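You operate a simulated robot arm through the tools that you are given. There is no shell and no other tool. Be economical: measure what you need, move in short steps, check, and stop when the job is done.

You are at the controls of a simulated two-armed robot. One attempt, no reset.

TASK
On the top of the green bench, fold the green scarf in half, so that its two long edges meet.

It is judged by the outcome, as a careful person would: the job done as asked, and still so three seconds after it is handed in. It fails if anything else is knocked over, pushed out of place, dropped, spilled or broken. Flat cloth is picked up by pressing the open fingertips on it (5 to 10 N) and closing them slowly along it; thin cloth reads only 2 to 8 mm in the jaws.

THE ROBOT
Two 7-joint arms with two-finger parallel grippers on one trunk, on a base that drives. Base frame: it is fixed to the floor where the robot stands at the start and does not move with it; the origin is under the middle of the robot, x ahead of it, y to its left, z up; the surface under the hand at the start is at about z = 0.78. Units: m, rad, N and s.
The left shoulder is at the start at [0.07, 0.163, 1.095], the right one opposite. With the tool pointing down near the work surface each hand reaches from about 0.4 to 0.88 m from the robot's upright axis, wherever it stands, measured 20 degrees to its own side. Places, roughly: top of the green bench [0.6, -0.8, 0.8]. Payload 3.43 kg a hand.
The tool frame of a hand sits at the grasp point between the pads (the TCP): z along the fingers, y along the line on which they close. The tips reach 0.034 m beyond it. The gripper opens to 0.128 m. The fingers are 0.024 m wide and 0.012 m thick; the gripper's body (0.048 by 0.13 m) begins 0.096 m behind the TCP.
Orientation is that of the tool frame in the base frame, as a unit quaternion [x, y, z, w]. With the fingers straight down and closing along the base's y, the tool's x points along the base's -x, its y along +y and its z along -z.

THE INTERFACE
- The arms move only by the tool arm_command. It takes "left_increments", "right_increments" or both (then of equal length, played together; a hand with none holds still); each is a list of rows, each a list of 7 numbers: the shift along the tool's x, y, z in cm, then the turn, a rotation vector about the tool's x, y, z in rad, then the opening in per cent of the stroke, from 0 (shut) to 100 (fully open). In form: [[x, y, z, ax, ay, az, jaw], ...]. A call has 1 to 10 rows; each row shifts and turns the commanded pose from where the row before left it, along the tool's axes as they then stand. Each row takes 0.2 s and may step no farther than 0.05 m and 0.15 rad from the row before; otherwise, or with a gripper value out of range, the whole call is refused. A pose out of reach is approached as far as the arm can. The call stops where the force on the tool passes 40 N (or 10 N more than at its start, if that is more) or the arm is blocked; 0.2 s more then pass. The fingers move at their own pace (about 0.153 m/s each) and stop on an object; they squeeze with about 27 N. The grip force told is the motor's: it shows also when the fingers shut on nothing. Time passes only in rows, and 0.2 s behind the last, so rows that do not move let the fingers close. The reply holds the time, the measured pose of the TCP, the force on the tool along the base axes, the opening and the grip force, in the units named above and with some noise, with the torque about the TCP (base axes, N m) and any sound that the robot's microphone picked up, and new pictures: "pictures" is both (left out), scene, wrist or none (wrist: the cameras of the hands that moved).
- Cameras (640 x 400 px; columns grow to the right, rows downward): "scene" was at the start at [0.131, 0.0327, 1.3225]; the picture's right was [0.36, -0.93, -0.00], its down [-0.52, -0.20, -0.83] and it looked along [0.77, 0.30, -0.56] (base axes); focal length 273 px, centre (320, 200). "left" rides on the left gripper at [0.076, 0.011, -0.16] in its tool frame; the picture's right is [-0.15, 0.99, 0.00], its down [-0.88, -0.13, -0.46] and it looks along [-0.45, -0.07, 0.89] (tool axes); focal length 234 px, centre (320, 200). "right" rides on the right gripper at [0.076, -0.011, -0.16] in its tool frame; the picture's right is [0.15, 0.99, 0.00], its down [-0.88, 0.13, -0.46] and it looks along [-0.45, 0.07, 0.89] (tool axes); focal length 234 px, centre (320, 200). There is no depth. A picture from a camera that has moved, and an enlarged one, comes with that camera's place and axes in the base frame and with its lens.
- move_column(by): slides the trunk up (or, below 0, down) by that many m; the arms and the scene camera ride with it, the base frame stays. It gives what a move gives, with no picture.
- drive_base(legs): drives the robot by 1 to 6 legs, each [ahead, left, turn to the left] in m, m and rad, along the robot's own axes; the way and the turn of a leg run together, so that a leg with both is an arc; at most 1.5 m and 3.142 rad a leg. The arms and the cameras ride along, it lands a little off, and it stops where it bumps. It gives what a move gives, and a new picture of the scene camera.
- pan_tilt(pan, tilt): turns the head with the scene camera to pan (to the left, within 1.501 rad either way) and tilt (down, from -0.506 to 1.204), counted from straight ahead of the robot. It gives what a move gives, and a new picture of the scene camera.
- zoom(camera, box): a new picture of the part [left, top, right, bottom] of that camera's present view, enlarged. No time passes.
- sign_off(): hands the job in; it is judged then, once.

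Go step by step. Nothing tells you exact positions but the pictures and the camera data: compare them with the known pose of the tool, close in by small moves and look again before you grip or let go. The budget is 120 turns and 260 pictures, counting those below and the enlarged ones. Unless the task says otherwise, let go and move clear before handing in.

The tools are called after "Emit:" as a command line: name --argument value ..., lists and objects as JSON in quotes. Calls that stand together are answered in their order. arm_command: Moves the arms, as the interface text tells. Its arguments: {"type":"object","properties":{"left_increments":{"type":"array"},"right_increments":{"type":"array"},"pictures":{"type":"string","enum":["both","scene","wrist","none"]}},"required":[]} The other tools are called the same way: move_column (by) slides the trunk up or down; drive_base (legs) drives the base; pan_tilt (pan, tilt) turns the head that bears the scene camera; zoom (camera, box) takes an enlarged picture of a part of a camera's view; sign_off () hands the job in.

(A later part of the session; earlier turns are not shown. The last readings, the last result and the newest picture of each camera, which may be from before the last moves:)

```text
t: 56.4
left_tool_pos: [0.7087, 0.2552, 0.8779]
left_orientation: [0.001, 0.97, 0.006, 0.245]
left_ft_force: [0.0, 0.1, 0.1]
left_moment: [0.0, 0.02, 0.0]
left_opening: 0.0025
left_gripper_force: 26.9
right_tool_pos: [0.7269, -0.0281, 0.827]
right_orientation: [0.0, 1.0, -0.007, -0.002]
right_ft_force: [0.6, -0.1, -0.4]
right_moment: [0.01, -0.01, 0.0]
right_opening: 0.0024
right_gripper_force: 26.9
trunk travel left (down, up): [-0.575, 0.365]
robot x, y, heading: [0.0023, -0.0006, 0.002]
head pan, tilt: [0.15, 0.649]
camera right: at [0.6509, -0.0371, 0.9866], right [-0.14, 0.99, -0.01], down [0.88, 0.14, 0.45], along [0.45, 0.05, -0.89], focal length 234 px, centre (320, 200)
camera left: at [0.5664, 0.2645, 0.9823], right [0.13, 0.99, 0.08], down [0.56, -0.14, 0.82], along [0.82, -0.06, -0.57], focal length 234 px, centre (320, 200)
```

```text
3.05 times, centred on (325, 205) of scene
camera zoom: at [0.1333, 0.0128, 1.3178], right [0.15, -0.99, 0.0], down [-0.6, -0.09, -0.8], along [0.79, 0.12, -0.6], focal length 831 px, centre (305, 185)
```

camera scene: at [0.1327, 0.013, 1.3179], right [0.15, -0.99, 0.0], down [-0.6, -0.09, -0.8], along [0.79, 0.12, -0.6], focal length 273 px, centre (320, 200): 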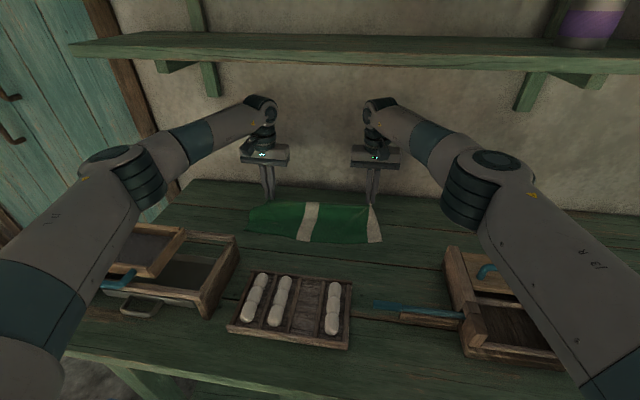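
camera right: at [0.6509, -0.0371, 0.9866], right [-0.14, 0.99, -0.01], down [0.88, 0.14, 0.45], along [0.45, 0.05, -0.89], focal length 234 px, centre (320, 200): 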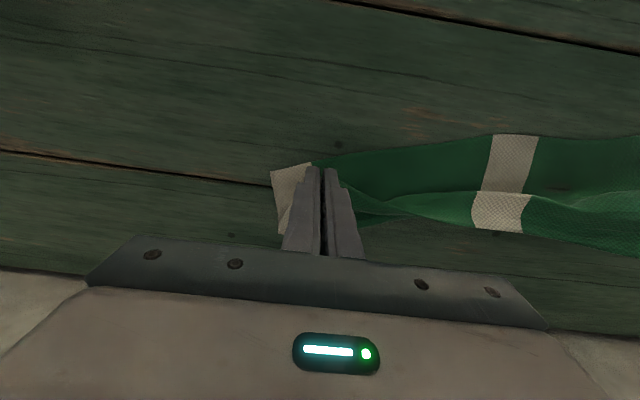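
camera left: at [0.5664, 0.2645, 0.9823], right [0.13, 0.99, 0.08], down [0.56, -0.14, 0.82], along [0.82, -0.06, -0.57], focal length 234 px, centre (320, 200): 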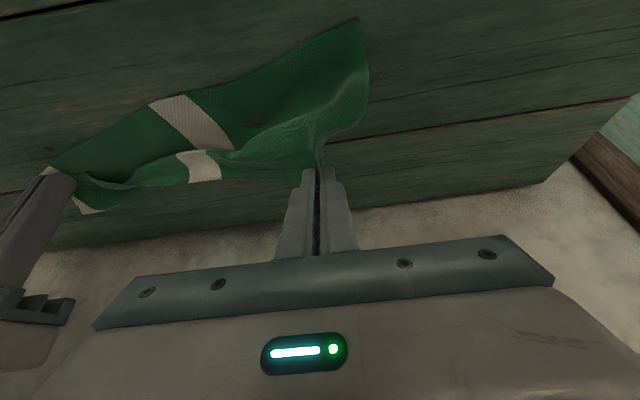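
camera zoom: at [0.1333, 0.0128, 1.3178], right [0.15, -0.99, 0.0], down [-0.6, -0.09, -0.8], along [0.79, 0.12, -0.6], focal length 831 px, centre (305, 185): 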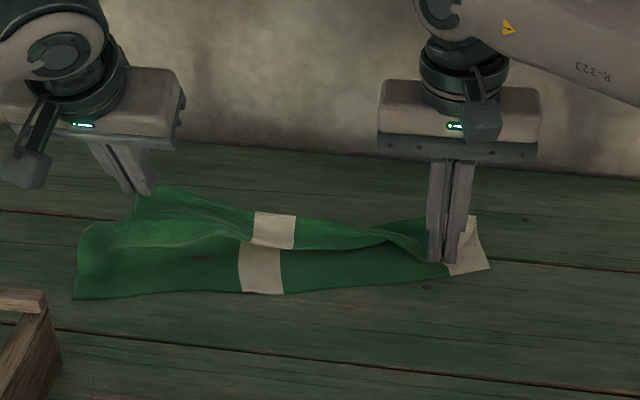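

The right corner now sits on the near edge. Now I'll swing the left over with a moving release.

Emit:
arm_command --left_increments '[[3.99, 0, -1.04, 0, 0, 0, 0], [2.87, 0, -1.0, 0, 0, 0, 0], [3.51, 0, -1.92, 0, 0, 0, 50], [-0.56, 0, -3.11, 0, 0, 0, 50], [0, 0, -2, 0, 0, 0, 50]]' --right_increments '[[0, 0, 0.2, 0, 0, 0, 0], [0, 0, 0, 0, 0, 0, 0], [0, 0, 0, 0, 0, 0, 0], [0, 0, 0, 0, 0, 0, 0], [0, 0, 0, 0, 0, 0, 0]]' --pictures "wrist"

Emit:
zoom --camera "scene" --box '[225, 190, 405, 270]'

Emit:
zoom --camera "left" --box '[60, 60, 400, 220]'

```text
t: 57.5
left_tool_pos: [0.5776, 0.2555, 0.9125]
left_orientation: [0.0, 0.97, 0.006, 0.244]
left_ft_force: [0.2, 0.7, 0.3]
left_moment: [-0.02, -0.01, 0.04]
left_opening: 0.064
left_gripper_force: 0.0
right_tool_pos: [0.7258, -0.0277, 0.8249]
right_orientation: [0.001, 1.0, -0.007, -0.002]
right_ft_force: [-0.1, -0.4, -0.5]
right_moment: [-0.03, 0.0, 0.0]
right_opening: 0.0022
right_gripper_force: 27.6
trunk travel left (down, up): [-0.575, 0.365]
robot x, y, heading: [-0.0024, -0.0003, -0.002]
head pan, tilt: [0.15, 0.649]
camera right: at [0.65, -0.0365, 0.9849], right [-0.14, 0.99, -0.01], down [0.88, 0.14, 0.45], along [0.45, 0.05, -0.89], focal length 234 px, centre (320, 200)
camera left: at [0.4353, 0.265, 1.016], right [0.13, 0.99, 0.08], down [0.56, -0.14, 0.82], along [0.82, -0.06, -0.57], focal length 234 px, centre (320, 200)
```

right: 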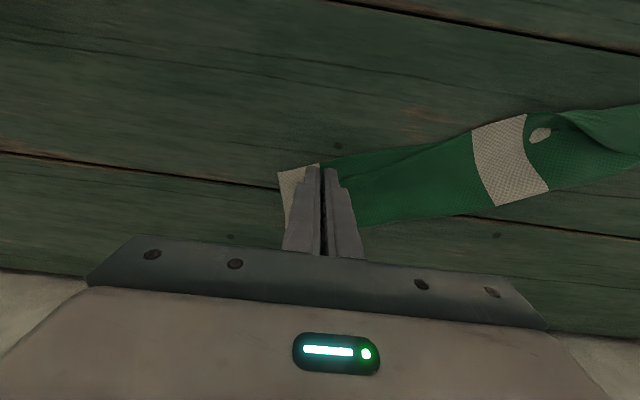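
left: 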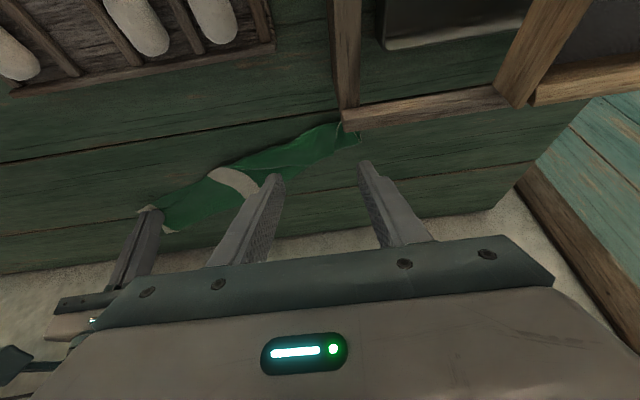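

```text
3.56 times, centred on (315, 230) of scene
camera zoom: at [0.1326, 0.0135, 1.3178], right [0.15, -0.99, 0.0], down [-0.6, -0.09, -0.8], along [0.79, 0.12, -0.6], focal length 969 px, centre (338, 93)
```

zoom: 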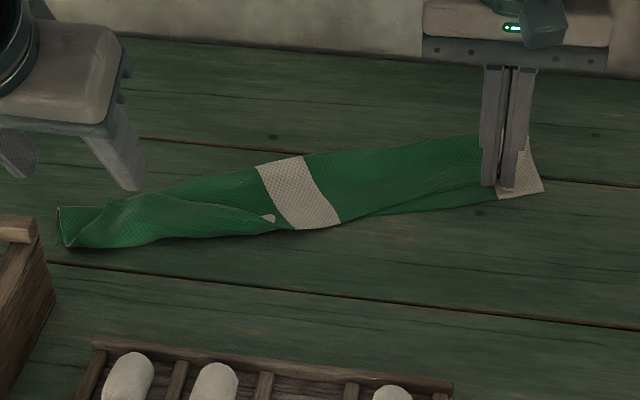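

```text
1.88 times, centred on (230, 140) of left
camera zoom: at [0.4353, 0.265, 1.016], right [0.13, 0.99, 0.08], down [0.56, -0.14, 0.82], along [0.82, -0.06, -0.57], focal length 441 px, centre (489, 313)
```

zoom: 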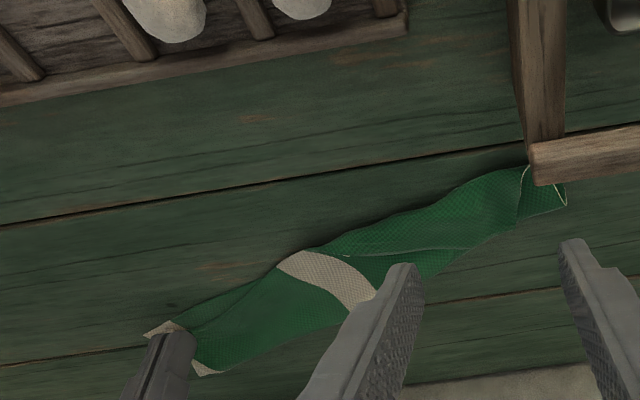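

The middle now lies properly folded. I'll check the left end with the left camera upright.

Emit:
arm_command --left_increments '[[0, 0, -0.5, 0, 0.13, 0, 32], [-2.5, 0, -0.5, 0, 0.13, 0, 32], [-2.5, 0, 0, 0, 0.12, 0, 32], [-2.5, 0, 0, 0, 0.11, 0, 32], [-2.0, 0, 0, 0, 0, 0, 32], [0, 0, 0, 0, 0, 0, 32]]' --pictures "none"

Emit:
zoom --camera "left" --box '[140, 20, 460, 220]'

Emit:
zoom --camera "scene" --box '[236, 230, 316, 265]'

```text
t: 59.0
left_tool_pos: [0.6674, 0.254, 0.9381]
left_orientation: [-0.002, 1.0, 0.006, 0.001]
left_ft_force: [0.1, 0.2, 0.3]
left_moment: [0.01, -0.05, 0.01]
left_opening: 0.041
left_gripper_force: 0.1
right_tool_pos: [0.7252, -0.0272, 0.8239]
right_orientation: [0.001, 1.0, -0.007, -0.001]
right_ft_force: [0.7, 0.2, 0.3]
right_moment: [-0.02, -0.01, -0.02]
right_opening: 0.0025
right_gripper_force: 27.3
trunk travel left (down, up): [-0.575, 0.365]
robot x, y, heading: [-0.0009, 0.0024, 0.002]
head pan, tilt: [0.15, 0.649]
```

```text
2.00 times, centred on (300, 120) of left
camera zoom: at [0.5913, 0.2634, 1.0976], right [0.14, 0.99, 0.01], down [0.88, -0.13, 0.46], along [0.45, -0.05, -0.89], focal length 468 px, centre (360, 360)
```

zoom: 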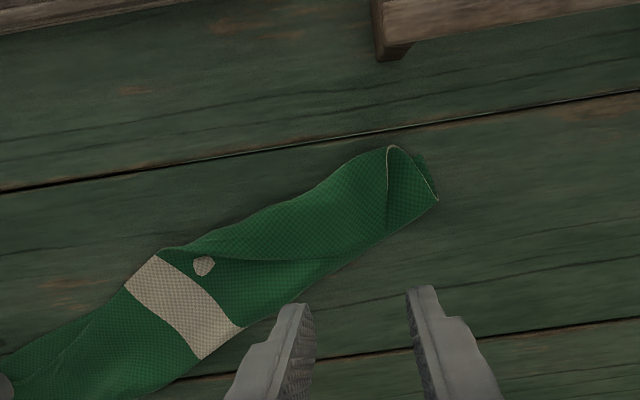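

```text
8.00 times, centred on (276, 248) of scene
camera zoom: at [0.133, 0.0133, 1.3178], right [0.15, -0.99, 0.0], down [-0.6, -0.09, -0.8], along [0.79, 0.12, -0.6], focal length 2181 px, centre (672, -180)
```

zoom: 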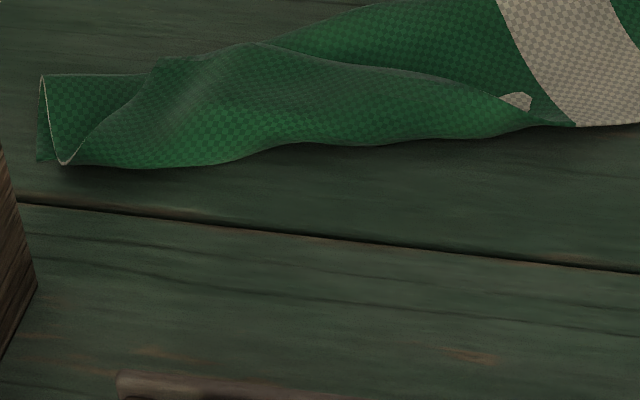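

The middle is right. Only a tapering flap remains at the left, with its free corner at about (.651, .277) and its edge at about x .667. I'll grip it again and, with the right end pinned, carry it past the near edge while low before releasing.

Emit:
arm_command --left_increments '[[0.4, -0.7, 2.5, 0, 0, 0, 32], [0, 0, 2.5, 0, 0, 0, 32], [0, 0, 2.5, 0, 0, 0, 32], [0, 0, 2.8, 0, 0, 0, 32], [0, 0, 1.2, 0, 0, 0, 32], [0, 0, 0, 0, 0, 0, 32]]' --pictures "none"

Emit:
zoom --camera "left" --box '[200, 80, 440, 230]'

```text
t: 60.4
left_tool_pos: [0.6628, 0.2494, 0.8224]
left_orientation: [-0.001, 1.0, 0.005, 0.002]
left_ft_force: [-1.4, 0.3, -0.1]
left_moment: [-0.02, 0.01, 0.03]
left_opening: 0.0407
left_gripper_force: 0.1
right_tool_pos: [0.7271, -0.0289, 0.825]
right_orientation: [0.001, 1.0, -0.007, -0.002]
right_ft_force: [0.6, -1.0, 0.2]
right_moment: [-0.01, 0.03, 0.01]
right_opening: 0.0021
right_gripper_force: 27.4
trunk travel left (down, up): [-0.575, 0.365]
robot x, y, heading: [0.0011, 0.0017, -0.004]
head pan, tilt: [0.15, 0.649]
```

```text
2.67 times, centred on (320, 155) of left
camera zoom: at [0.5875, 0.2585, 0.9813], right [0.14, 0.99, 0.01], down [0.88, -0.13, 0.46], along [0.45, -0.05, -0.89], focal length 624 px, centre (320, 320)
```

zoom: 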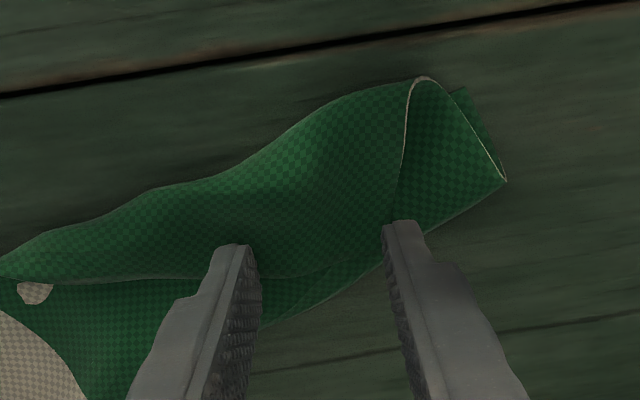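

Emit:
arm_command --left_increments '[[0.1, -0.4, 0.3, 0, 0, 0, 32], [0, 0, 0.25, 0, 0, 0, 32], [0, 0, 0, 0, 0, 0, 28], [0, 0, 0, 0, 0, 0, 23], [0, 0, 0, 0, 0, 0, 18], [0, 0, 0, 0, 0, 0, 13], [0, 0, 0, 0, 0, 0, 8], [0, 0, 0, 0, 0, 0, 4], [0, 0, 0, 0, 0, 0, 0], [0, 0, 0, 0, 0, 0, 0]]' --pictures "wrist"

```text
t: 62.5
left_tool_pos: [0.6627, 0.2456, 0.8163]
left_orientation: [-0.002, 1.0, 0.007, 0.003]
left_ft_force: [0.3, -0.6, 6.1]
left_moment: [0.0, 0.05, 0.0]
left_opening: 0.0
left_gripper_force: 26.7
right_tool_pos: [0.726, -0.0281, 0.825]
right_orientation: [0.001, 1.0, -0.007, -0.002]
right_ft_force: [-1.1, 0.2, 0.3]
right_moment: [-0.01, -0.06, -0.01]
right_opening: 0.0023
right_gripper_force: 27.5
trunk travel left (down, up): [-0.575, 0.365]
robot x, y, heading: [0.0007, -0.003, -0.001]
head pan, tilt: [0.15, 0.649]
camera left: at [0.5866, 0.2538, 0.9764], right [0.14, 0.99, 0.01], down [0.88, -0.13, 0.46], along [0.46, -0.05, -0.89], focal length 234 px, centre (320, 200)
```

left: 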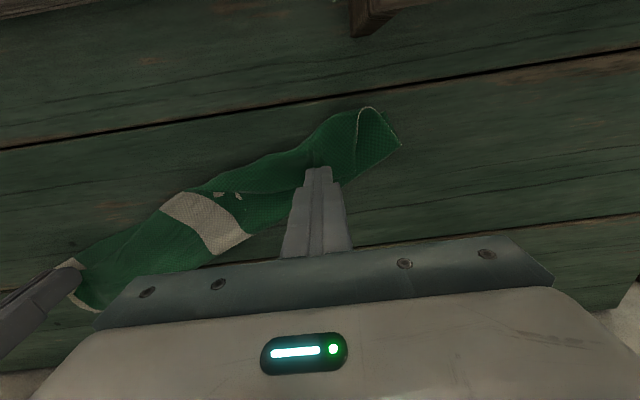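

It missed. I'll lift, reopen and look.

Emit:
arm_command --left_increments '[[0, 0, -0.8, 0, 0, 0, 0], [0, 0, -0.8, 0, 0, 0, 32], [0, 0, 0, 0, 0, 0, 32]]' --pictures "none"

Emit:
zoom --camera "left" --box '[220, 80, 420, 205]'

```text
t: 63.4
left_tool_pos: [0.6636, 0.2448, 0.8324]
left_orientation: [-0.001, 1.0, 0.007, 0.002]
left_ft_force: [-0.4, -0.1, 0.2]
left_moment: [-0.02, 0.02, -0.01]
left_opening: 0.0411
left_gripper_force: 0.1
right_tool_pos: [0.7263, -0.0278, 0.8231]
right_orientation: [0.001, 1.0, -0.008, -0.003]
right_ft_force: [-0.9, -0.2, 0.0]
right_moment: [-0.03, 0.04, 0.0]
right_opening: 0.0022
right_gripper_force: 27.6
trunk travel left (down, up): [-0.575, 0.365]
robot x, y, heading: [0.001, 0.0002, -0.001]
head pan, tilt: [0.15, 0.649]
```

```text
3.20 times, centred on (320, 142) of left
camera zoom: at [0.5876, 0.2537, 0.9918], right [0.14, 0.99, 0.01], down [0.88, -0.13, 0.46], along [0.45, -0.05, -0.89], focal length 749 px, centre (320, 384)
```

zoom: 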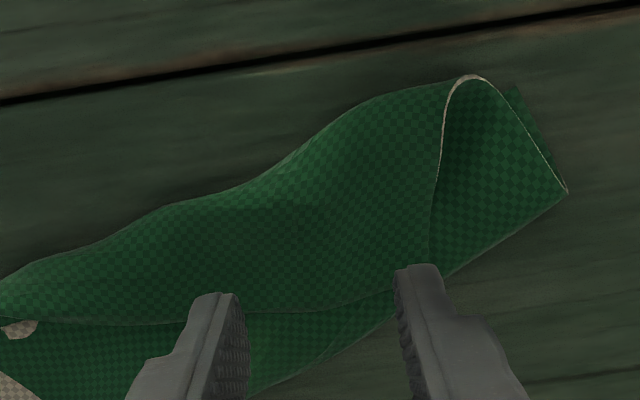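

The free edge is at x ≈ .664. I'll shift 6 mm toward me for more overlap and press a bit harder.

Emit:
arm_command --left_increments '[[0.6, 0, 0.5, 0, 0, 0, 32], [0, 0, 0.6, 0, 0, 0, 32], [0, 0, 0.5, 0, 0, 0, 32], [0, 0, 0.15, 0, 0, 0, 32], [0, 0, 0, 0, 0, 0, 32]]' --pictures "none"

```text
t: 64.5
left_tool_pos: [0.6574, 0.2453, 0.8179]
left_orientation: [-0.001, 1.0, 0.006, 0.004]
left_ft_force: [1.0, -0.5, 10.8]
left_moment: [-0.19, 0.01, 0.01]
left_opening: 0.0412
left_gripper_force: 0.2
right_tool_pos: [0.7247, -0.0281, 0.8256]
right_orientation: [0.001, 1.0, -0.007, -0.001]
right_ft_force: [-0.3, 0.1, 0.4]
right_moment: [-0.01, 0.04, 0.05]
right_opening: 0.0022
right_gripper_force: 27.5
trunk travel left (down, up): [-0.575, 0.365]
robot x, y, heading: [-0.0004, -0.0032, 0.006]
head pan, tilt: [0.15, 0.649]
```

Emit:
arm_command --left_increments '[[0, 0, 0, 0, 0, 0, 29], [0, 0, 0, 0, 0, 0, 26], [0, 0, 0, 0, 0, 0, 22], [0, 0, 0, 0, 0, 0, 18], [0, 0, 0, 0, 0, 0, 14], [0, 0, 0, 0, 0, 0, 10], [0, 0, 0, 0, 0, 0, 6], [0, 0, 0, 0, 0, 0, 3], [0, 0, 0, 0, 0, 0, 0], [0, 0, 0, 0, 0, 0, 0]]' --pictures "wrist"

```text
t: 66.8
left_tool_pos: [0.6569, 0.2447, 0.8176]
left_orientation: [-0.001, 1.0, 0.007, 0.002]
left_ft_force: [1.2, -1.8, 15.6]
left_moment: [-0.12, 0.01, 0.01]
left_opening: 0.0027
left_gripper_force: 27.1
right_tool_pos: [0.7245, -0.0283, 0.8256]
right_orientation: [0.001, 1.0, -0.007, -0.001]
right_ft_force: [-1.5, 1.3, -0.6]
right_moment: [0.02, 0.05, 0.06]
right_opening: 0.0023
right_gripper_force: 26.6
trunk travel left (down, up): [-0.575, 0.365]
robot x, y, heading: [-0.0026, -0.0014, -0.002]
head pan, tilt: [0.15, 0.649]
camera left: at [0.5802, 0.2537, 0.9761], right [0.14, 0.99, 0.01], down [0.88, -0.13, 0.46], along [0.46, -0.05, -0.89], focal length 234 px, centre (320, 200)
```

left: 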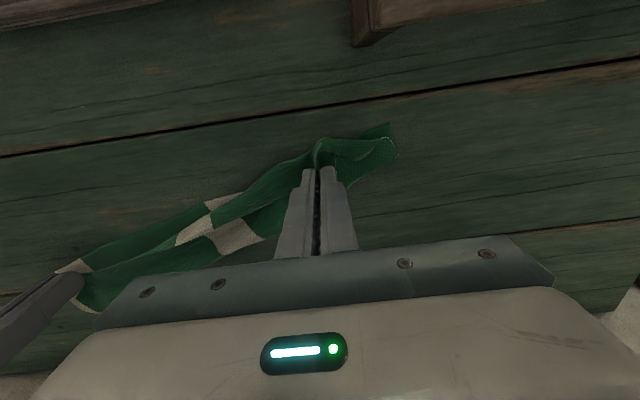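

It's gripped (2.7 mm). I'll lift with tilt, then swing further toward me with a moving release.

Emit:
arm_command --left_increments '[[0.4, 0, -0.9, 0, -0.125, 0, 0], [0.4, 0, -0.9, 0, -0.125, 0, 0], [0.4, 0, -0.9, 0, -0.125, 0, 0], [0.4, 0, -0.9, 0, -0.125, 0, 0], [0, 0, 0, 0, 0, 0, 0], [3.0, 0, -1.64, 0, 0, 0, 0], [3.6, 0, -1.97, 0, 0, 0, 50], [-1.44, 0, -2.63, 0, 0, 0, 50], [-0.5, 0, -2.0, 0, 0, 0, 50]]' --pictures "wrist"

Emit:
zoom --camera "scene" --box '[225, 190, 405, 270]'

```text
t: 68.8
left_tool_pos: [0.5546, 0.2404, 0.8968]
left_orientation: [0.0, 0.969, 0.007, 0.248]
left_ft_force: [2.8, -12.4, -11.5]
left_moment: [-0.85, -0.02, -0.22]
left_opening: 0.057
left_gripper_force: 0.1
right_tool_pos: [0.7262, -0.0284, 0.8229]
right_orientation: [0.001, 1.0, -0.007, -0.002]
right_ft_force: [0.4, -0.2, 0.4]
right_moment: [0.03, 0.01, 0.0]
right_opening: 0.0024
right_gripper_force: 27.1
trunk travel left (down, up): [-0.575, 0.365]
robot x, y, heading: [-0.0042, 0.0017, 0.0]
head pan, tilt: [0.15, 0.649]
camera left: at [0.412, 0.25, 1.0003], right [0.13, 0.99, 0.08], down [0.55, -0.14, 0.82], along [0.82, -0.06, -0.56], focal length 234 px, centre (320, 200)
```

left: 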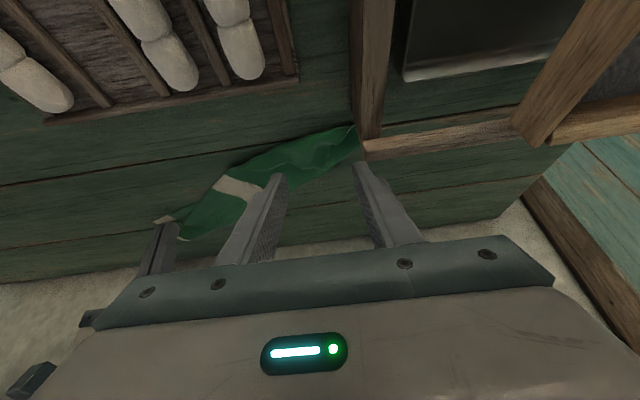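

```text
3.56 times, centred on (315, 230) of scene
camera zoom: at [0.1345, 0.0114, 1.3175], right [0.15, -0.99, 0.0], down [-0.6, -0.09, -0.8], along [0.79, 0.12, -0.61], focal length 969 px, centre (338, 93)
```

zoom: 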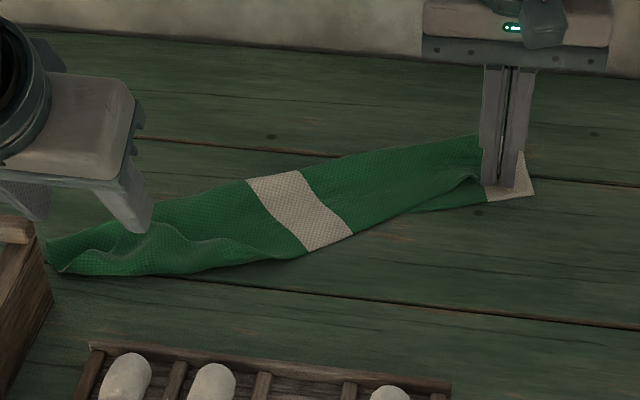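

The left hand reads −12 N in y and its opening is blocked at .057, so the outer finger is probably touching the box. I'll narrow the jaw and move away from it.

Emit:
arm_command --left_increments '[[0, 0, 0, 0, 0, 0, 25], [0, -0.5, 0, 0, 0, 0, 25], [-1.0, -0.5, 0, 0, 0, 0, 25], [-1.5, 0, -1.5, 0, 0, 0, 25], [-1.0, 0, -2, 0, 0, 0, 25], [0, 0, 0, 0, 0, 0, 25]]' --pictures "both"

Emit:
zoom --camera "scene" --box '[50, 200, 290, 350]'

```text
t: 70.2
left_tool_pos: [0.5692, 0.233, 0.9435]
left_orientation: [0.001, 0.969, 0.006, 0.249]
left_ft_force: [-0.6, 0.4, 0.2]
left_moment: [0.02, -0.02, 0.02]
left_opening: 0.0323
left_gripper_force: 0.0
right_tool_pos: [0.7257, -0.0277, 0.8238]
right_orientation: [0.001, 1.0, -0.007, -0.002]
right_ft_force: [-0.1, -0.1, 0.1]
right_moment: [0.01, 0.01, -0.01]
right_opening: 0.0024
right_gripper_force: 26.2
trunk travel left (down, up): [-0.575, 0.365]
robot x, y, heading: [-0.0026, -0.002, -0.005]
head pan, tilt: [0.15, 0.649]
camera scene: at [0.1332, 0.0133, 1.3178], right [0.15, -0.99, 0.0], down [-0.6, -0.09, -0.8], along [0.79, 0.12, -0.6], focal length 273 px, centre (320, 200)
camera left: at [0.4258, 0.2426, 1.0463], right [0.13, 0.99, 0.08], down [0.55, -0.14, 0.82], along [0.82, -0.06, -0.56], focal length 234 px, centre (320, 200)
```

scene: 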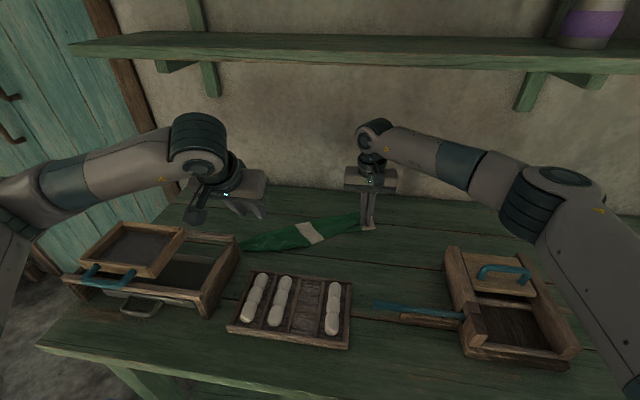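
left: 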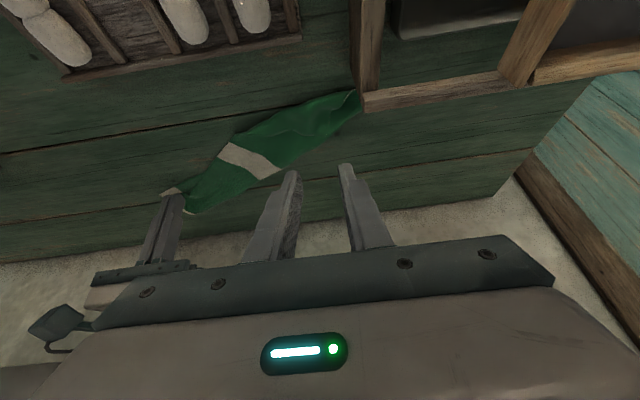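

```text
2.67 times, centred on (170, 275) of scene
camera zoom: at [0.1332, 0.0133, 1.3178], right [0.15, -0.99, 0.0], down [-0.6, -0.09, -0.8], along [0.79, 0.12, -0.6], focal length 727 px, centre (720, 0)
```

zoom: 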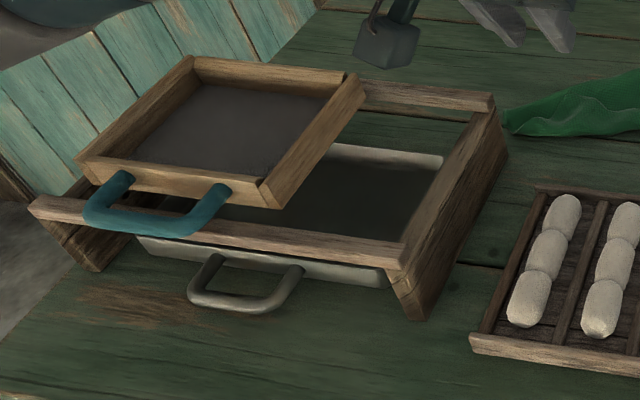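

I'm free, and the box is where it was to within a pixel. Now I'll take an upright look at the left end.

Emit:
arm_command --left_increments '[[-2.0, 0, 0, 0, 0.13, 0, 25], [-2.5, 0, 0.5, 0, 0.13, 0, 25], [-2.5, 0, 0.5, 0, 0.12, 0, 25], [-2.5, 0, 0, 0, 0.12, 0, 25], [-0.5, 0, 0, 0, 0, 0, 25], [0, 0, 0, 0, 0, 0, 25]]' --pictures "none"

Emit:
zoom --camera "left" --box '[120, 10, 440, 210]'

Emit:
zoom --camera "scene" --box '[234, 215, 324, 270]'

Emit:
zoom --camera "scene" --box '[300, 205, 390, 255]'

```text
t: 71.8
left_tool_pos: [0.633, 0.2354, 0.9609]
left_orientation: [0.012, 1.0, 0.014, 0.004]
left_ft_force: [-0.5, -1.1, 0.2]
left_moment: [-0.01, 0.01, 0.02]
left_opening: 0.0319
left_gripper_force: 0.0
right_tool_pos: [0.7073, -0.0184, 0.8403]
right_orientation: [-0.005, 1.0, -0.009, 0.008]
right_ft_force: [-0.1, -0.3, 0.4]
right_moment: [0.0, -0.05, 0.05]
right_opening: 0.0022
right_gripper_force: 26.3
trunk travel left (down, up): [-0.575, 0.365]
robot x, y, heading: [-0.0081, -0.001, 0.009]
head pan, tilt: [0.15, 0.649]
stopped in row 6 (left hand): the arm was blocked; the commanded pose is now the measured one
```

```text
2.00 times, centred on (280, 110) of left
camera zoom: at [0.5564, 0.244, 1.1206], right [0.17, 0.99, 0.03], down [0.87, -0.16, 0.46], along [0.46, -0.05, -0.89], focal length 468 px, centre (400, 380)
```

zoom: 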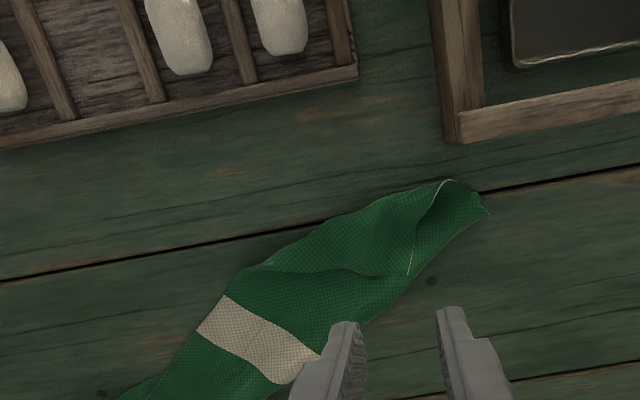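

```text
7.11 times, centred on (279, 242) of scene
camera zoom: at [0.1054, 0.0174, 1.3225], right [0.16, -0.99, 0.01], down [-0.58, -0.1, -0.81], along [0.8, 0.13, -0.59], focal length 1938 px, centre (612, -102)
```

zoom: 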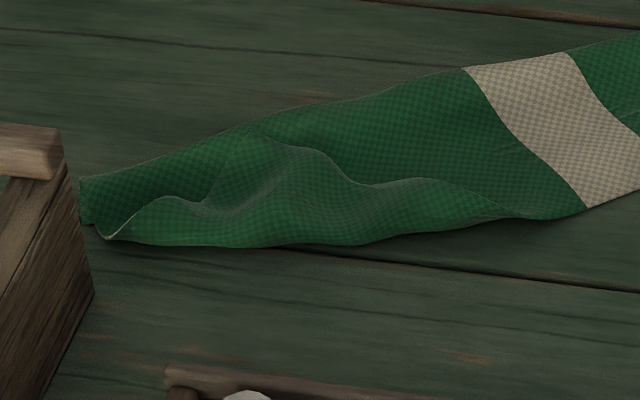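

```text
7.11 times, centred on (345, 230) of scene
camera zoom: at [0.1054, 0.0174, 1.3225], right [0.16, -0.99, 0.01], down [-0.58, -0.1, -0.81], along [0.8, 0.13, -0.59], focal length 1938 px, centre (142, -13)
```

zoom: 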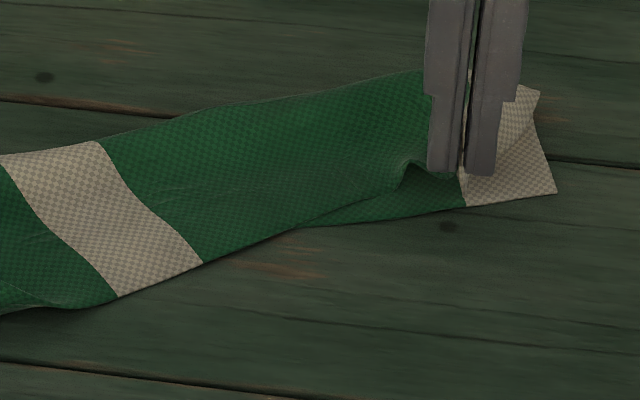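

The left wrist bumped the shelf's front edge because the hand was too high. I'll back off and lower immediately.

Emit:
arm_command --left_increments '[[2.0, 0, 0.5, 0, 0, 0, 25], [1.0, 0, 2, 0, 0, 0, 25], [0, 0, 2, 0, 0, 0, 25], [0, 0, 0, 0, 0, 0, 25]]' --pictures "scene"

Emit:
zoom --camera "scene" --box '[225, 190, 405, 270]'

```text
t: 72.8
left_tool_pos: [0.6233, 0.2338, 0.9019]
left_orientation: [0.009, 1.0, 0.015, -0.007]
left_ft_force: [-0.9, 1.1, 0.3]
left_moment: [0.0, -0.01, -0.02]
left_opening: 0.0319
left_gripper_force: 0.1
right_tool_pos: [0.7236, -0.0242, 0.8249]
right_orientation: [-0.001, 1.0, -0.007, -0.002]
right_ft_force: [-0.6, 0.1, -0.2]
right_moment: [0.02, -0.01, 0.02]
right_opening: 0.0022
right_gripper_force: 26.5
trunk travel left (down, up): [-0.575, 0.365]
robot x, y, heading: [-0.0074, 0.0018, 0.001]
head pan, tilt: [0.15, 0.649]
camera scene: at [0.1296, 0.0134, 1.3179], right [0.15, -0.99, 0.0], down [-0.6, -0.09, -0.8], along [0.79, 0.12, -0.6], focal length 273 px, centre (320, 200)
```

scene: 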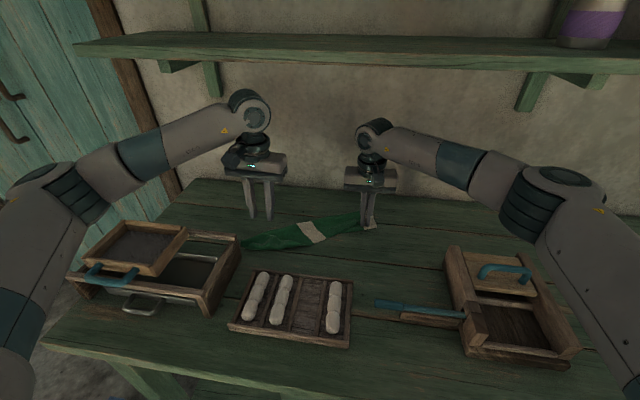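

```text
3.56 times, centred on (315, 230) of scene
camera zoom: at [0.1296, 0.0134, 1.3179], right [0.15, -0.99, 0.0], down [-0.6, -0.09, -0.8], along [0.79, 0.12, -0.6], focal length 969 px, centre (338, 93)
```

zoom: 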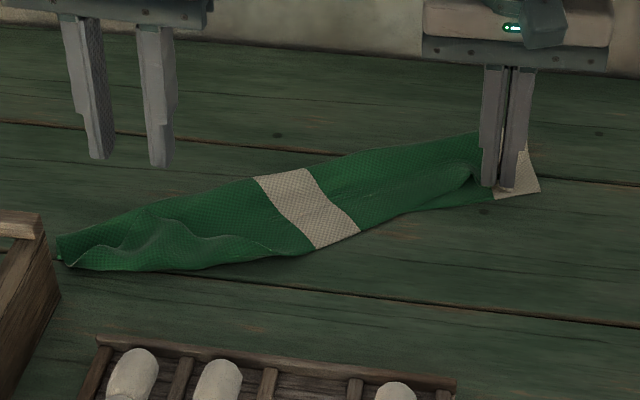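

I'm free again and nothing has shifted. A small flap of about 3–4 cm is left at the left end. I'll look closely and grip it with minimal overlap, since that is what flipped cleanly on the right.

Emit:
arm_command --left_increments '[[-2.0, 0, 1, 0, 0, 0, 32], [-2.0, 0, 1, 0, 0.0, 0, 32], [0, 0, 0, 0, 0, 0, 32]]' --pictures "none"

Emit:
zoom --camera "left" --box '[160, 20, 440, 195]'

```text
t: 73.5
left_tool_pos: [0.662, 0.2339, 0.8825]
left_orientation: [0.009, 1.0, 0.014, -0.006]
left_ft_force: [-0.1, 0.5, -0.3]
left_moment: [-0.01, -0.03, -0.01]
left_opening: 0.041
left_gripper_force: 0.1
right_tool_pos: [0.7239, -0.024, 0.8235]
right_orientation: [-0.001, 1.0, -0.007, -0.002]
right_ft_force: [0.6, -0.1, 0.1]
right_moment: [-0.03, -0.03, -0.02]
right_opening: 0.0022
right_gripper_force: 27.0
trunk travel left (down, up): [-0.575, 0.365]
robot x, y, heading: [-0.0035, 0.0008, -0.005]
head pan, tilt: [0.15, 0.649]
```

```text
2.29 times, centred on (300, 108) of left
camera zoom: at [0.5896, 0.2423, 1.0432], right [0.17, 0.99, 0.03], down [0.88, -0.16, 0.44], along [0.44, -0.05, -0.9], focal length 535 px, centre (366, 411)
```

zoom: 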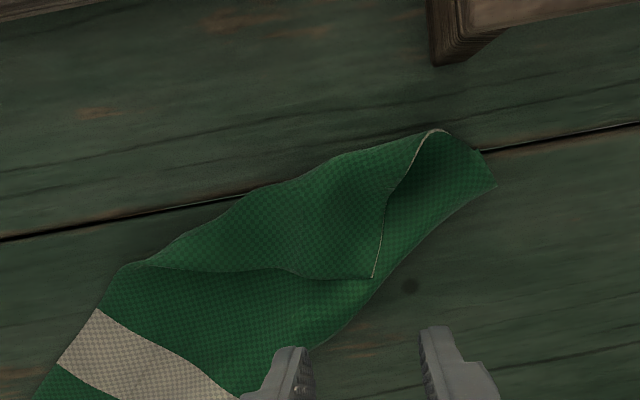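

The flap is clear: its free corner is at (.645, .243) and its edge at x ≈ .640 near y = .22. I'll straighten the hand and go there with about 7 mm of overlap.

Emit:
arm_command --left_increments '[[1.7, -1.2, 1.5, 0.028, 0, -0.018, 32], [0, 0, 2, 0, 0, 0, 32], [0, 0, 1.8, 0, 0, 0, 32], [0, 0, 0.8, 0, 0, 0, 32], [0, 0, 0.4, 0, 0, 0, 32], [0, 0, 0, 0, 0, 0, 32]]' --pictures "none"

Emit:
zoom --camera "left" --box '[220, 80, 420, 205]'

```text
t: 75.0
left_tool_pos: [0.6447, 0.2215, 0.8184]
left_orientation: [0.001, 1.0, 0.001, -0.007]
left_ft_force: [0.1, -0.6, 0.0]
left_moment: [-0.04, 0.04, -0.01]
left_opening: 0.041
left_gripper_force: 0.3
right_tool_pos: [0.7232, -0.0249, 0.8248]
right_orientation: [-0.001, 1.0, -0.007, -0.001]
right_ft_force: [-0.4, -0.9, 0.3]
right_moment: [0.0, 0.0, -0.03]
right_opening: 0.0023
right_gripper_force: 27.0
trunk travel left (down, up): [-0.575, 0.365]
robot x, y, heading: [-0.0029, -0.0047, -0.0]
head pan, tilt: [0.15, 0.649]
```

```text
3.20 times, centred on (320, 142) of left
camera zoom: at [0.572, 0.2333, 0.9786], right [0.15, 0.99, 0.0], down [0.89, -0.13, 0.44], along [0.44, -0.07, -0.9], focal length 749 px, centre (320, 384)
```

zoom: 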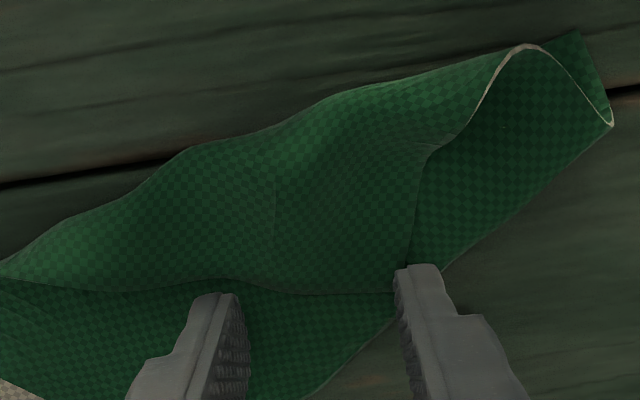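

Emit:
arm_command --left_increments '[[0.4, -0.1, 0.1, 0, 0, 0, 32], [0, 0, 0.25, 0, 0, 0, 32], [0, 0, 0, 0, 0, 0, 32]]' --pictures "none"

```text
t: 75.8
left_tool_pos: [0.6416, 0.2217, 0.8164]
left_orientation: [0.0, 1.0, 0.002, -0.005]
left_ft_force: [2.6, 1.1, 13.0]
left_moment: [0.11, 0.0, -0.01]
left_opening: 0.0411
left_gripper_force: 0.3
right_tool_pos: [0.7231, -0.0241, 0.8253]
right_orientation: [-0.001, 1.0, -0.007, -0.001]
right_ft_force: [1.4, -0.1, 0.7]
right_moment: [0.04, 0.0, -0.01]
right_opening: 0.0024
right_gripper_force: 27.2
trunk travel left (down, up): [-0.575, 0.365]
robot x, y, heading: [-0.0022, 0.0016, 0.002]
head pan, tilt: [0.15, 0.649]
```

Emit:
arm_command --left_increments '[[0, 0, -0.03, 0, 0, 0, 29], [0, 0, 0, 0, 0, 0, 25], [0, 0, 0, 0, 0, 0, 21], [0, 0, 0, 0, 0, 0, 17], [0, 0, 0, 0, 0, 0, 13], [0, 0, 0, 0, 0, 0, 9], [0, 0, 0, 0, 0, 0, 5], [0, 0, 0, 0, 0, 0, 2], [0, 0, 0, 0, 0, 0, 0], [0, 0, 0, 0, 0, 0, 0]]' --pictures "wrist"

```text
t: 78.0
left_tool_pos: [0.6393, 0.2205, 0.8161]
left_orientation: [0.001, 1.0, 0.001, -0.006]
left_ft_force: [-0.3, -0.7, 21.4]
left_moment: [0.0, 0.07, -0.04]
left_opening: 0.0028
left_gripper_force: 27.4
right_tool_pos: [0.7213, -0.0251, 0.8258]
right_orientation: [-0.001, 1.0, -0.007, -0.001]
right_ft_force: [0.0, 0.9, 0.8]
right_moment: [0.01, 0.01, 0.01]
right_opening: 0.0022
right_gripper_force: 27.6
trunk travel left (down, up): [-0.575, 0.365]
robot x, y, heading: [-0.0056, 0.0017, 0.001]
head pan, tilt: [0.15, 0.649]
camera left: at [0.5664, 0.2316, 0.9767], right [0.15, 0.99, 0.0], down [0.89, -0.13, 0.45], along [0.44, -0.07, -0.9], focal length 234 px, centre (320, 200)
```

left: 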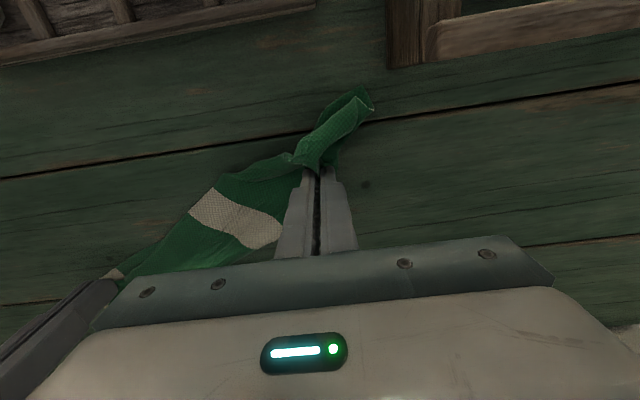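

Gripped. I'll lift and carry this corner toward the wall and outward to reopen the left end and see the lower layer.

Emit:
arm_command --left_increments '[[0, 0, -2, 0, 0, 0, 0], [-1, 0, -2, 0, 0, 0, 0], [-1.5, 0.5, -1.5, 0, 0, 0, 0], [-2, 1, -0.5, 0, 0, 0, 0], [-2, 1, 0, 0, 0, 0, 0], [-1.5, 0.5, 0, 0, 0, 0, 0], [0, 0, 0, 0, 0, 0, 0]]' --pictures "wrist"

Emit:
zoom --camera "scene" --box '[220, 150, 410, 270]'

```text
t: 79.5
left_tool_pos: [0.7225, 0.251, 0.8718]
left_orientation: [0.0, 1.0, 0.001, -0.007]
left_ft_force: [-0.6, 0.7, -0.4]
left_moment: [-0.02, 0.01, 0.02]
left_opening: 0.0024
left_gripper_force: 27.5
right_tool_pos: [0.7224, -0.0247, 0.8253]
right_orientation: [0.0, 1.0, -0.008, -0.002]
right_ft_force: [-0.3, 0.2, -0.3]
right_moment: [-0.01, 0.01, 0.04]
right_opening: 0.0022
right_gripper_force: 27.1
trunk travel left (down, up): [-0.575, 0.365]
robot x, y, heading: [-0.0008, -0.0016, -0.0]
head pan, tilt: [0.15, 0.649]
camera left: at [0.6498, 0.2621, 1.0323], right [0.15, 0.99, 0.0], down [0.89, -0.13, 0.44], along [0.44, -0.07, -0.9], focal length 234 px, centre (320, 200)
```

left: 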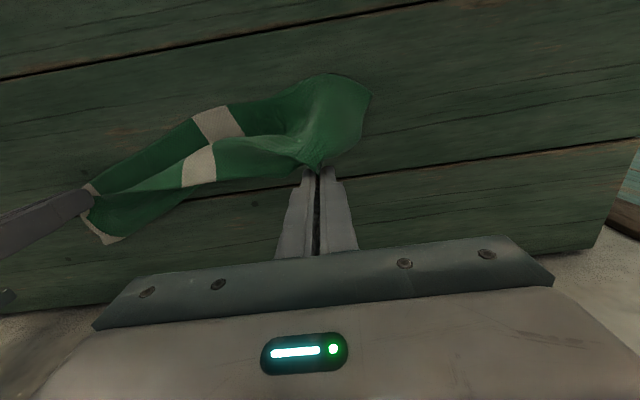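

```text
3.33 times, centred on (315, 210) of scene
camera zoom: at [0.1301, 0.0139, 1.3178], right [0.15, -0.99, 0.0], down [-0.6, -0.09, -0.8], along [0.79, 0.12, -0.6], focal length 909 px, centre (337, 167)
```

zoom: 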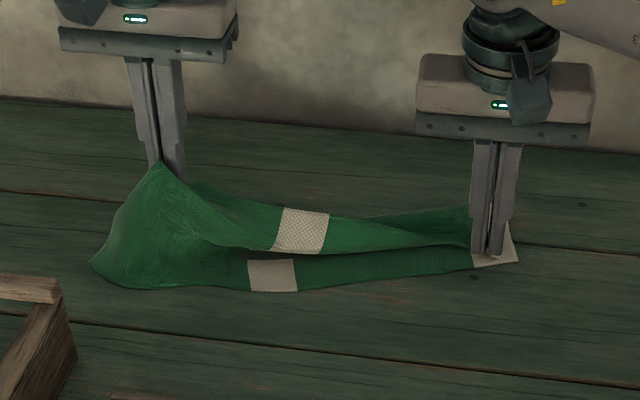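

The lower half is still lying flat and has come away from the box. I'll swing the left corner over lower and further this time, opening while moving.

Emit:
arm_command --left_increments '[[2.17, 0, -0.49, 0, -0.125, 0, 0], [2.42, 0, -0.12, 0, -0.125, 0, 0], [2.37, 0, 0.77, 0, -0.125, 0, 0], [2.57, 0, 1.12, 0, -0.125, 0, 0], [1.6, 0, -0.19, 0, 0, 0, 0], [3.07, 0, -1.68, 0, 0, 0, 35], [-1.2, 0, -2.19, 0, 0, 0, 35], [-1.2, 0, -2.19, 0, 0, 0, 35], [0, 0, 0, 0, 0, 0, 35]]' --pictures "wrist"

Emit:
zoom --camera "scene" --box '[225, 190, 405, 270]'

Emit:
zoom --camera "left" --box '[120, 60, 440, 210]'

```text
t: 81.5
left_tool_pos: [0.5831, 0.2512, 0.8893]
left_orientation: [0.001, 0.971, 0.0, 0.24]
left_ft_force: [-1.0, 0.0, 0.9]
left_moment: [-0.02, 0.01, 0.01]
left_opening: 0.0449
left_gripper_force: 0.0
right_tool_pos: [0.7229, -0.0244, 0.8251]
right_orientation: [-0.002, 1.0, -0.007, -0.002]
right_ft_force: [-0.2, 1.2, 0.3]
right_moment: [-0.01, 0.03, 0.02]
right_opening: 0.0025
right_gripper_force: 27.3
trunk travel left (down, up): [-0.575, 0.365]
robot x, y, heading: [-0.003, 0.0, 0.004]
head pan, tilt: [0.15, 0.649]
camera left: at [0.4426, 0.2628, 0.9953], right [0.13, 0.99, 0.07], down [0.57, -0.13, 0.81], along [0.81, -0.07, -0.58], focal length 234 px, centre (320, 200)
```

left: 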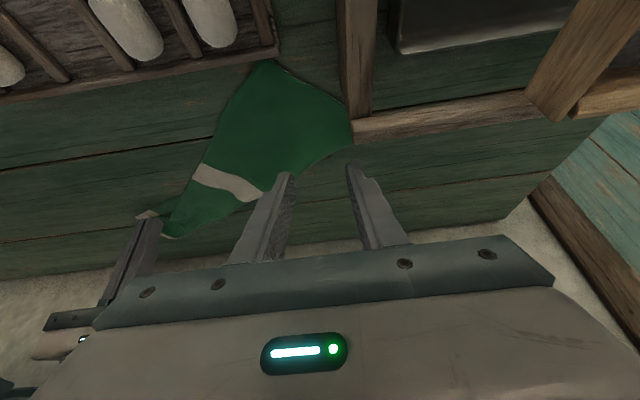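

```text
3.56 times, centred on (315, 230) of scene
camera zoom: at [0.13, 0.0138, 1.3178], right [0.15, -0.99, 0.0], down [-0.6, -0.09, -0.8], along [0.79, 0.12, -0.6], focal length 969 px, centre (338, 93)
```

zoom: 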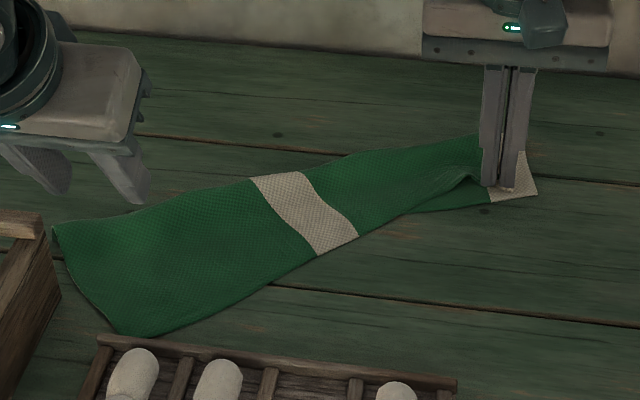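

```text
2.00 times, centred on (280, 135) of left
camera zoom: at [0.4426, 0.2628, 0.9953], right [0.13, 0.99, 0.07], down [0.57, -0.13, 0.81], along [0.81, -0.07, -0.58], focal length 468 px, centre (400, 330)
```

zoom: 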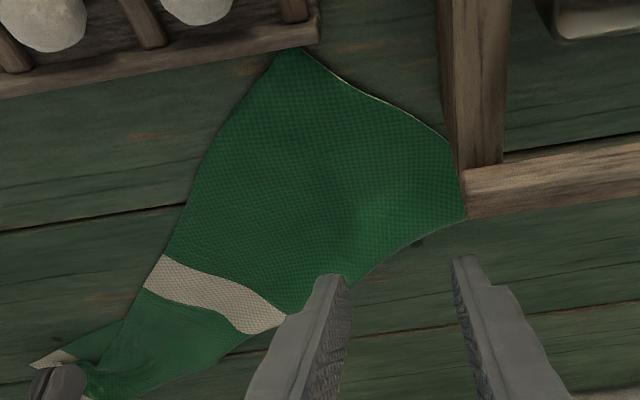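

The left edge has flipped completely and now faces me, with the free corner at about (.539, .222) by the tray. Now I can regrip it the right way round: upright, and yawed about 40° to match the slanted edge.

Emit:
arm_command --left_increments '[[0, -1.3, -0.2, 0, 0.121, 0, 32], [0, -1.3, -0.2, 0, 0.121, 0, 32], [0, -1.3, -0.2, 0, 0.121, 0, 32], [0, -1.3, 0, 0, 0.121, 0, 32], [0, 0, 0, 0, 0, -0.139, 32], [0, 0, 0, 0, 0, -0.139, 32], [0, 0, 0, 0, 0, -0.139, 32], [0, 0, 0, 0, 0, -0.139, 32], [0, 0, 0, 0, 0, -0.139, 32], [0, 0, 0, 0, 0, 0, 32]]' --pictures "both"

Emit:
zoom --camera "left" --box '[160, 80, 480, 280]'

```text
t: 83.8
left_tool_pos: [0.5821, 0.1996, 0.8953]
left_orientation: [-0.341, 0.94, 0.0, 0.001]
left_ft_force: [-0.1, -0.2, -0.6]
left_moment: [-0.03, 0.02, -0.01]
left_opening: 0.0411
left_gripper_force: 0.0
right_tool_pos: [0.7231, -0.0255, 0.8246]
right_orientation: [-0.001, 1.0, -0.007, -0.001]
right_ft_force: [0.4, -0.2, 0.3]
right_moment: [0.0, -0.01, -0.03]
right_opening: 0.002
right_gripper_force: 27.4
trunk travel left (down, up): [-0.575, 0.365]
robot x, y, heading: [-0.0055, -0.002, 0.004]
head pan, tilt: [0.15, 0.649]
camera scene: at [0.1302, 0.0137, 1.3178], right [0.15, -0.99, 0.0], down [-0.6, -0.09, -0.8], along [0.79, 0.12, -0.6], focal length 273 px, centre (320, 200)
camera left: at [0.5174, 0.1591, 1.0541], right [-0.52, 0.85, 0.0], down [0.76, 0.46, 0.46], along [0.39, 0.24, -0.89], focal length 234 px, centre (320, 200)
```

scene: 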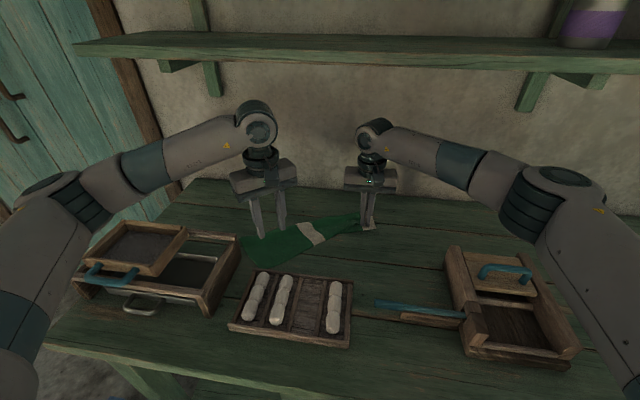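
left: 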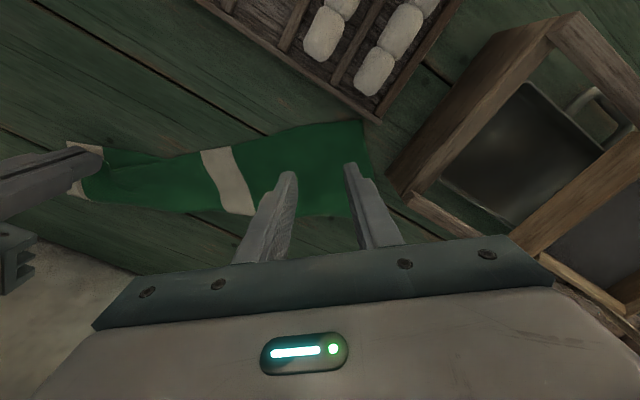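

```text
2.00 times, centred on (320, 180) of left
camera zoom: at [0.5174, 0.1591, 1.0541], right [-0.52, 0.85, 0.0], down [0.76, 0.46, 0.46], along [0.39, 0.24, -0.89], focal length 468 px, centre (320, 240)
```

zoom: 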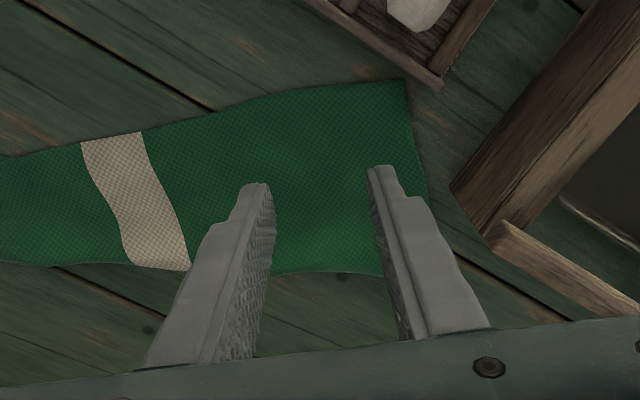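

The edge is well aligned with the hand. I'll grip about 4.8 cm in from the corner, at (.558, .184), to stay clear of the tray.

Emit:
arm_command --left_increments '[[1.4, 0.15, 1.5, 0, 0, 0, 32], [1.45, 0.15, 1.5, 0, 0, 0, 32], [0, 0, 1.5, 0, 0, 0, 32], [0, 0, 1.5, 0, 0, 0, 32], [0, 0, 1, 0, 0, 0, 32], [0, 0, 0, 0, 0, 0, 32]]' --pictures "none"

Emit:
zoom --camera "left" --box '[200, 80, 440, 230]'

```text
t: 85.2
left_tool_pos: [0.5592, 0.1829, 0.825]
left_orientation: [-0.34, 0.941, 0.0, 0.001]
left_ft_force: [0.1, -0.7, 0.2]
left_moment: [0.04, -0.04, -0.02]
left_opening: 0.0409
left_gripper_force: 0.0
right_tool_pos: [0.7229, -0.0252, 0.8238]
right_orientation: [-0.001, 1.0, -0.007, -0.002]
right_ft_force: [0.1, 0.0, 0.2]
right_moment: [-0.03, 0.0, 0.0]
right_opening: 0.0026
right_gripper_force: 27.0
trunk travel left (down, up): [-0.575, 0.365]
robot x, y, heading: [0.0006, -0.0019, 0.006]
head pan, tilt: [0.15, 0.649]
```

```text
2.67 times, centred on (320, 155) of left
camera zoom: at [0.4946, 0.1428, 0.9837], right [-0.52, 0.85, 0.0], down [0.76, 0.46, 0.46], along [0.39, 0.24, -0.89], focal length 624 px, centre (320, 320)
```

zoom: 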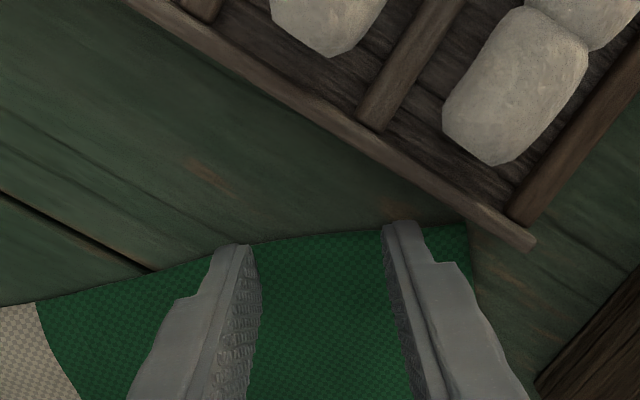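

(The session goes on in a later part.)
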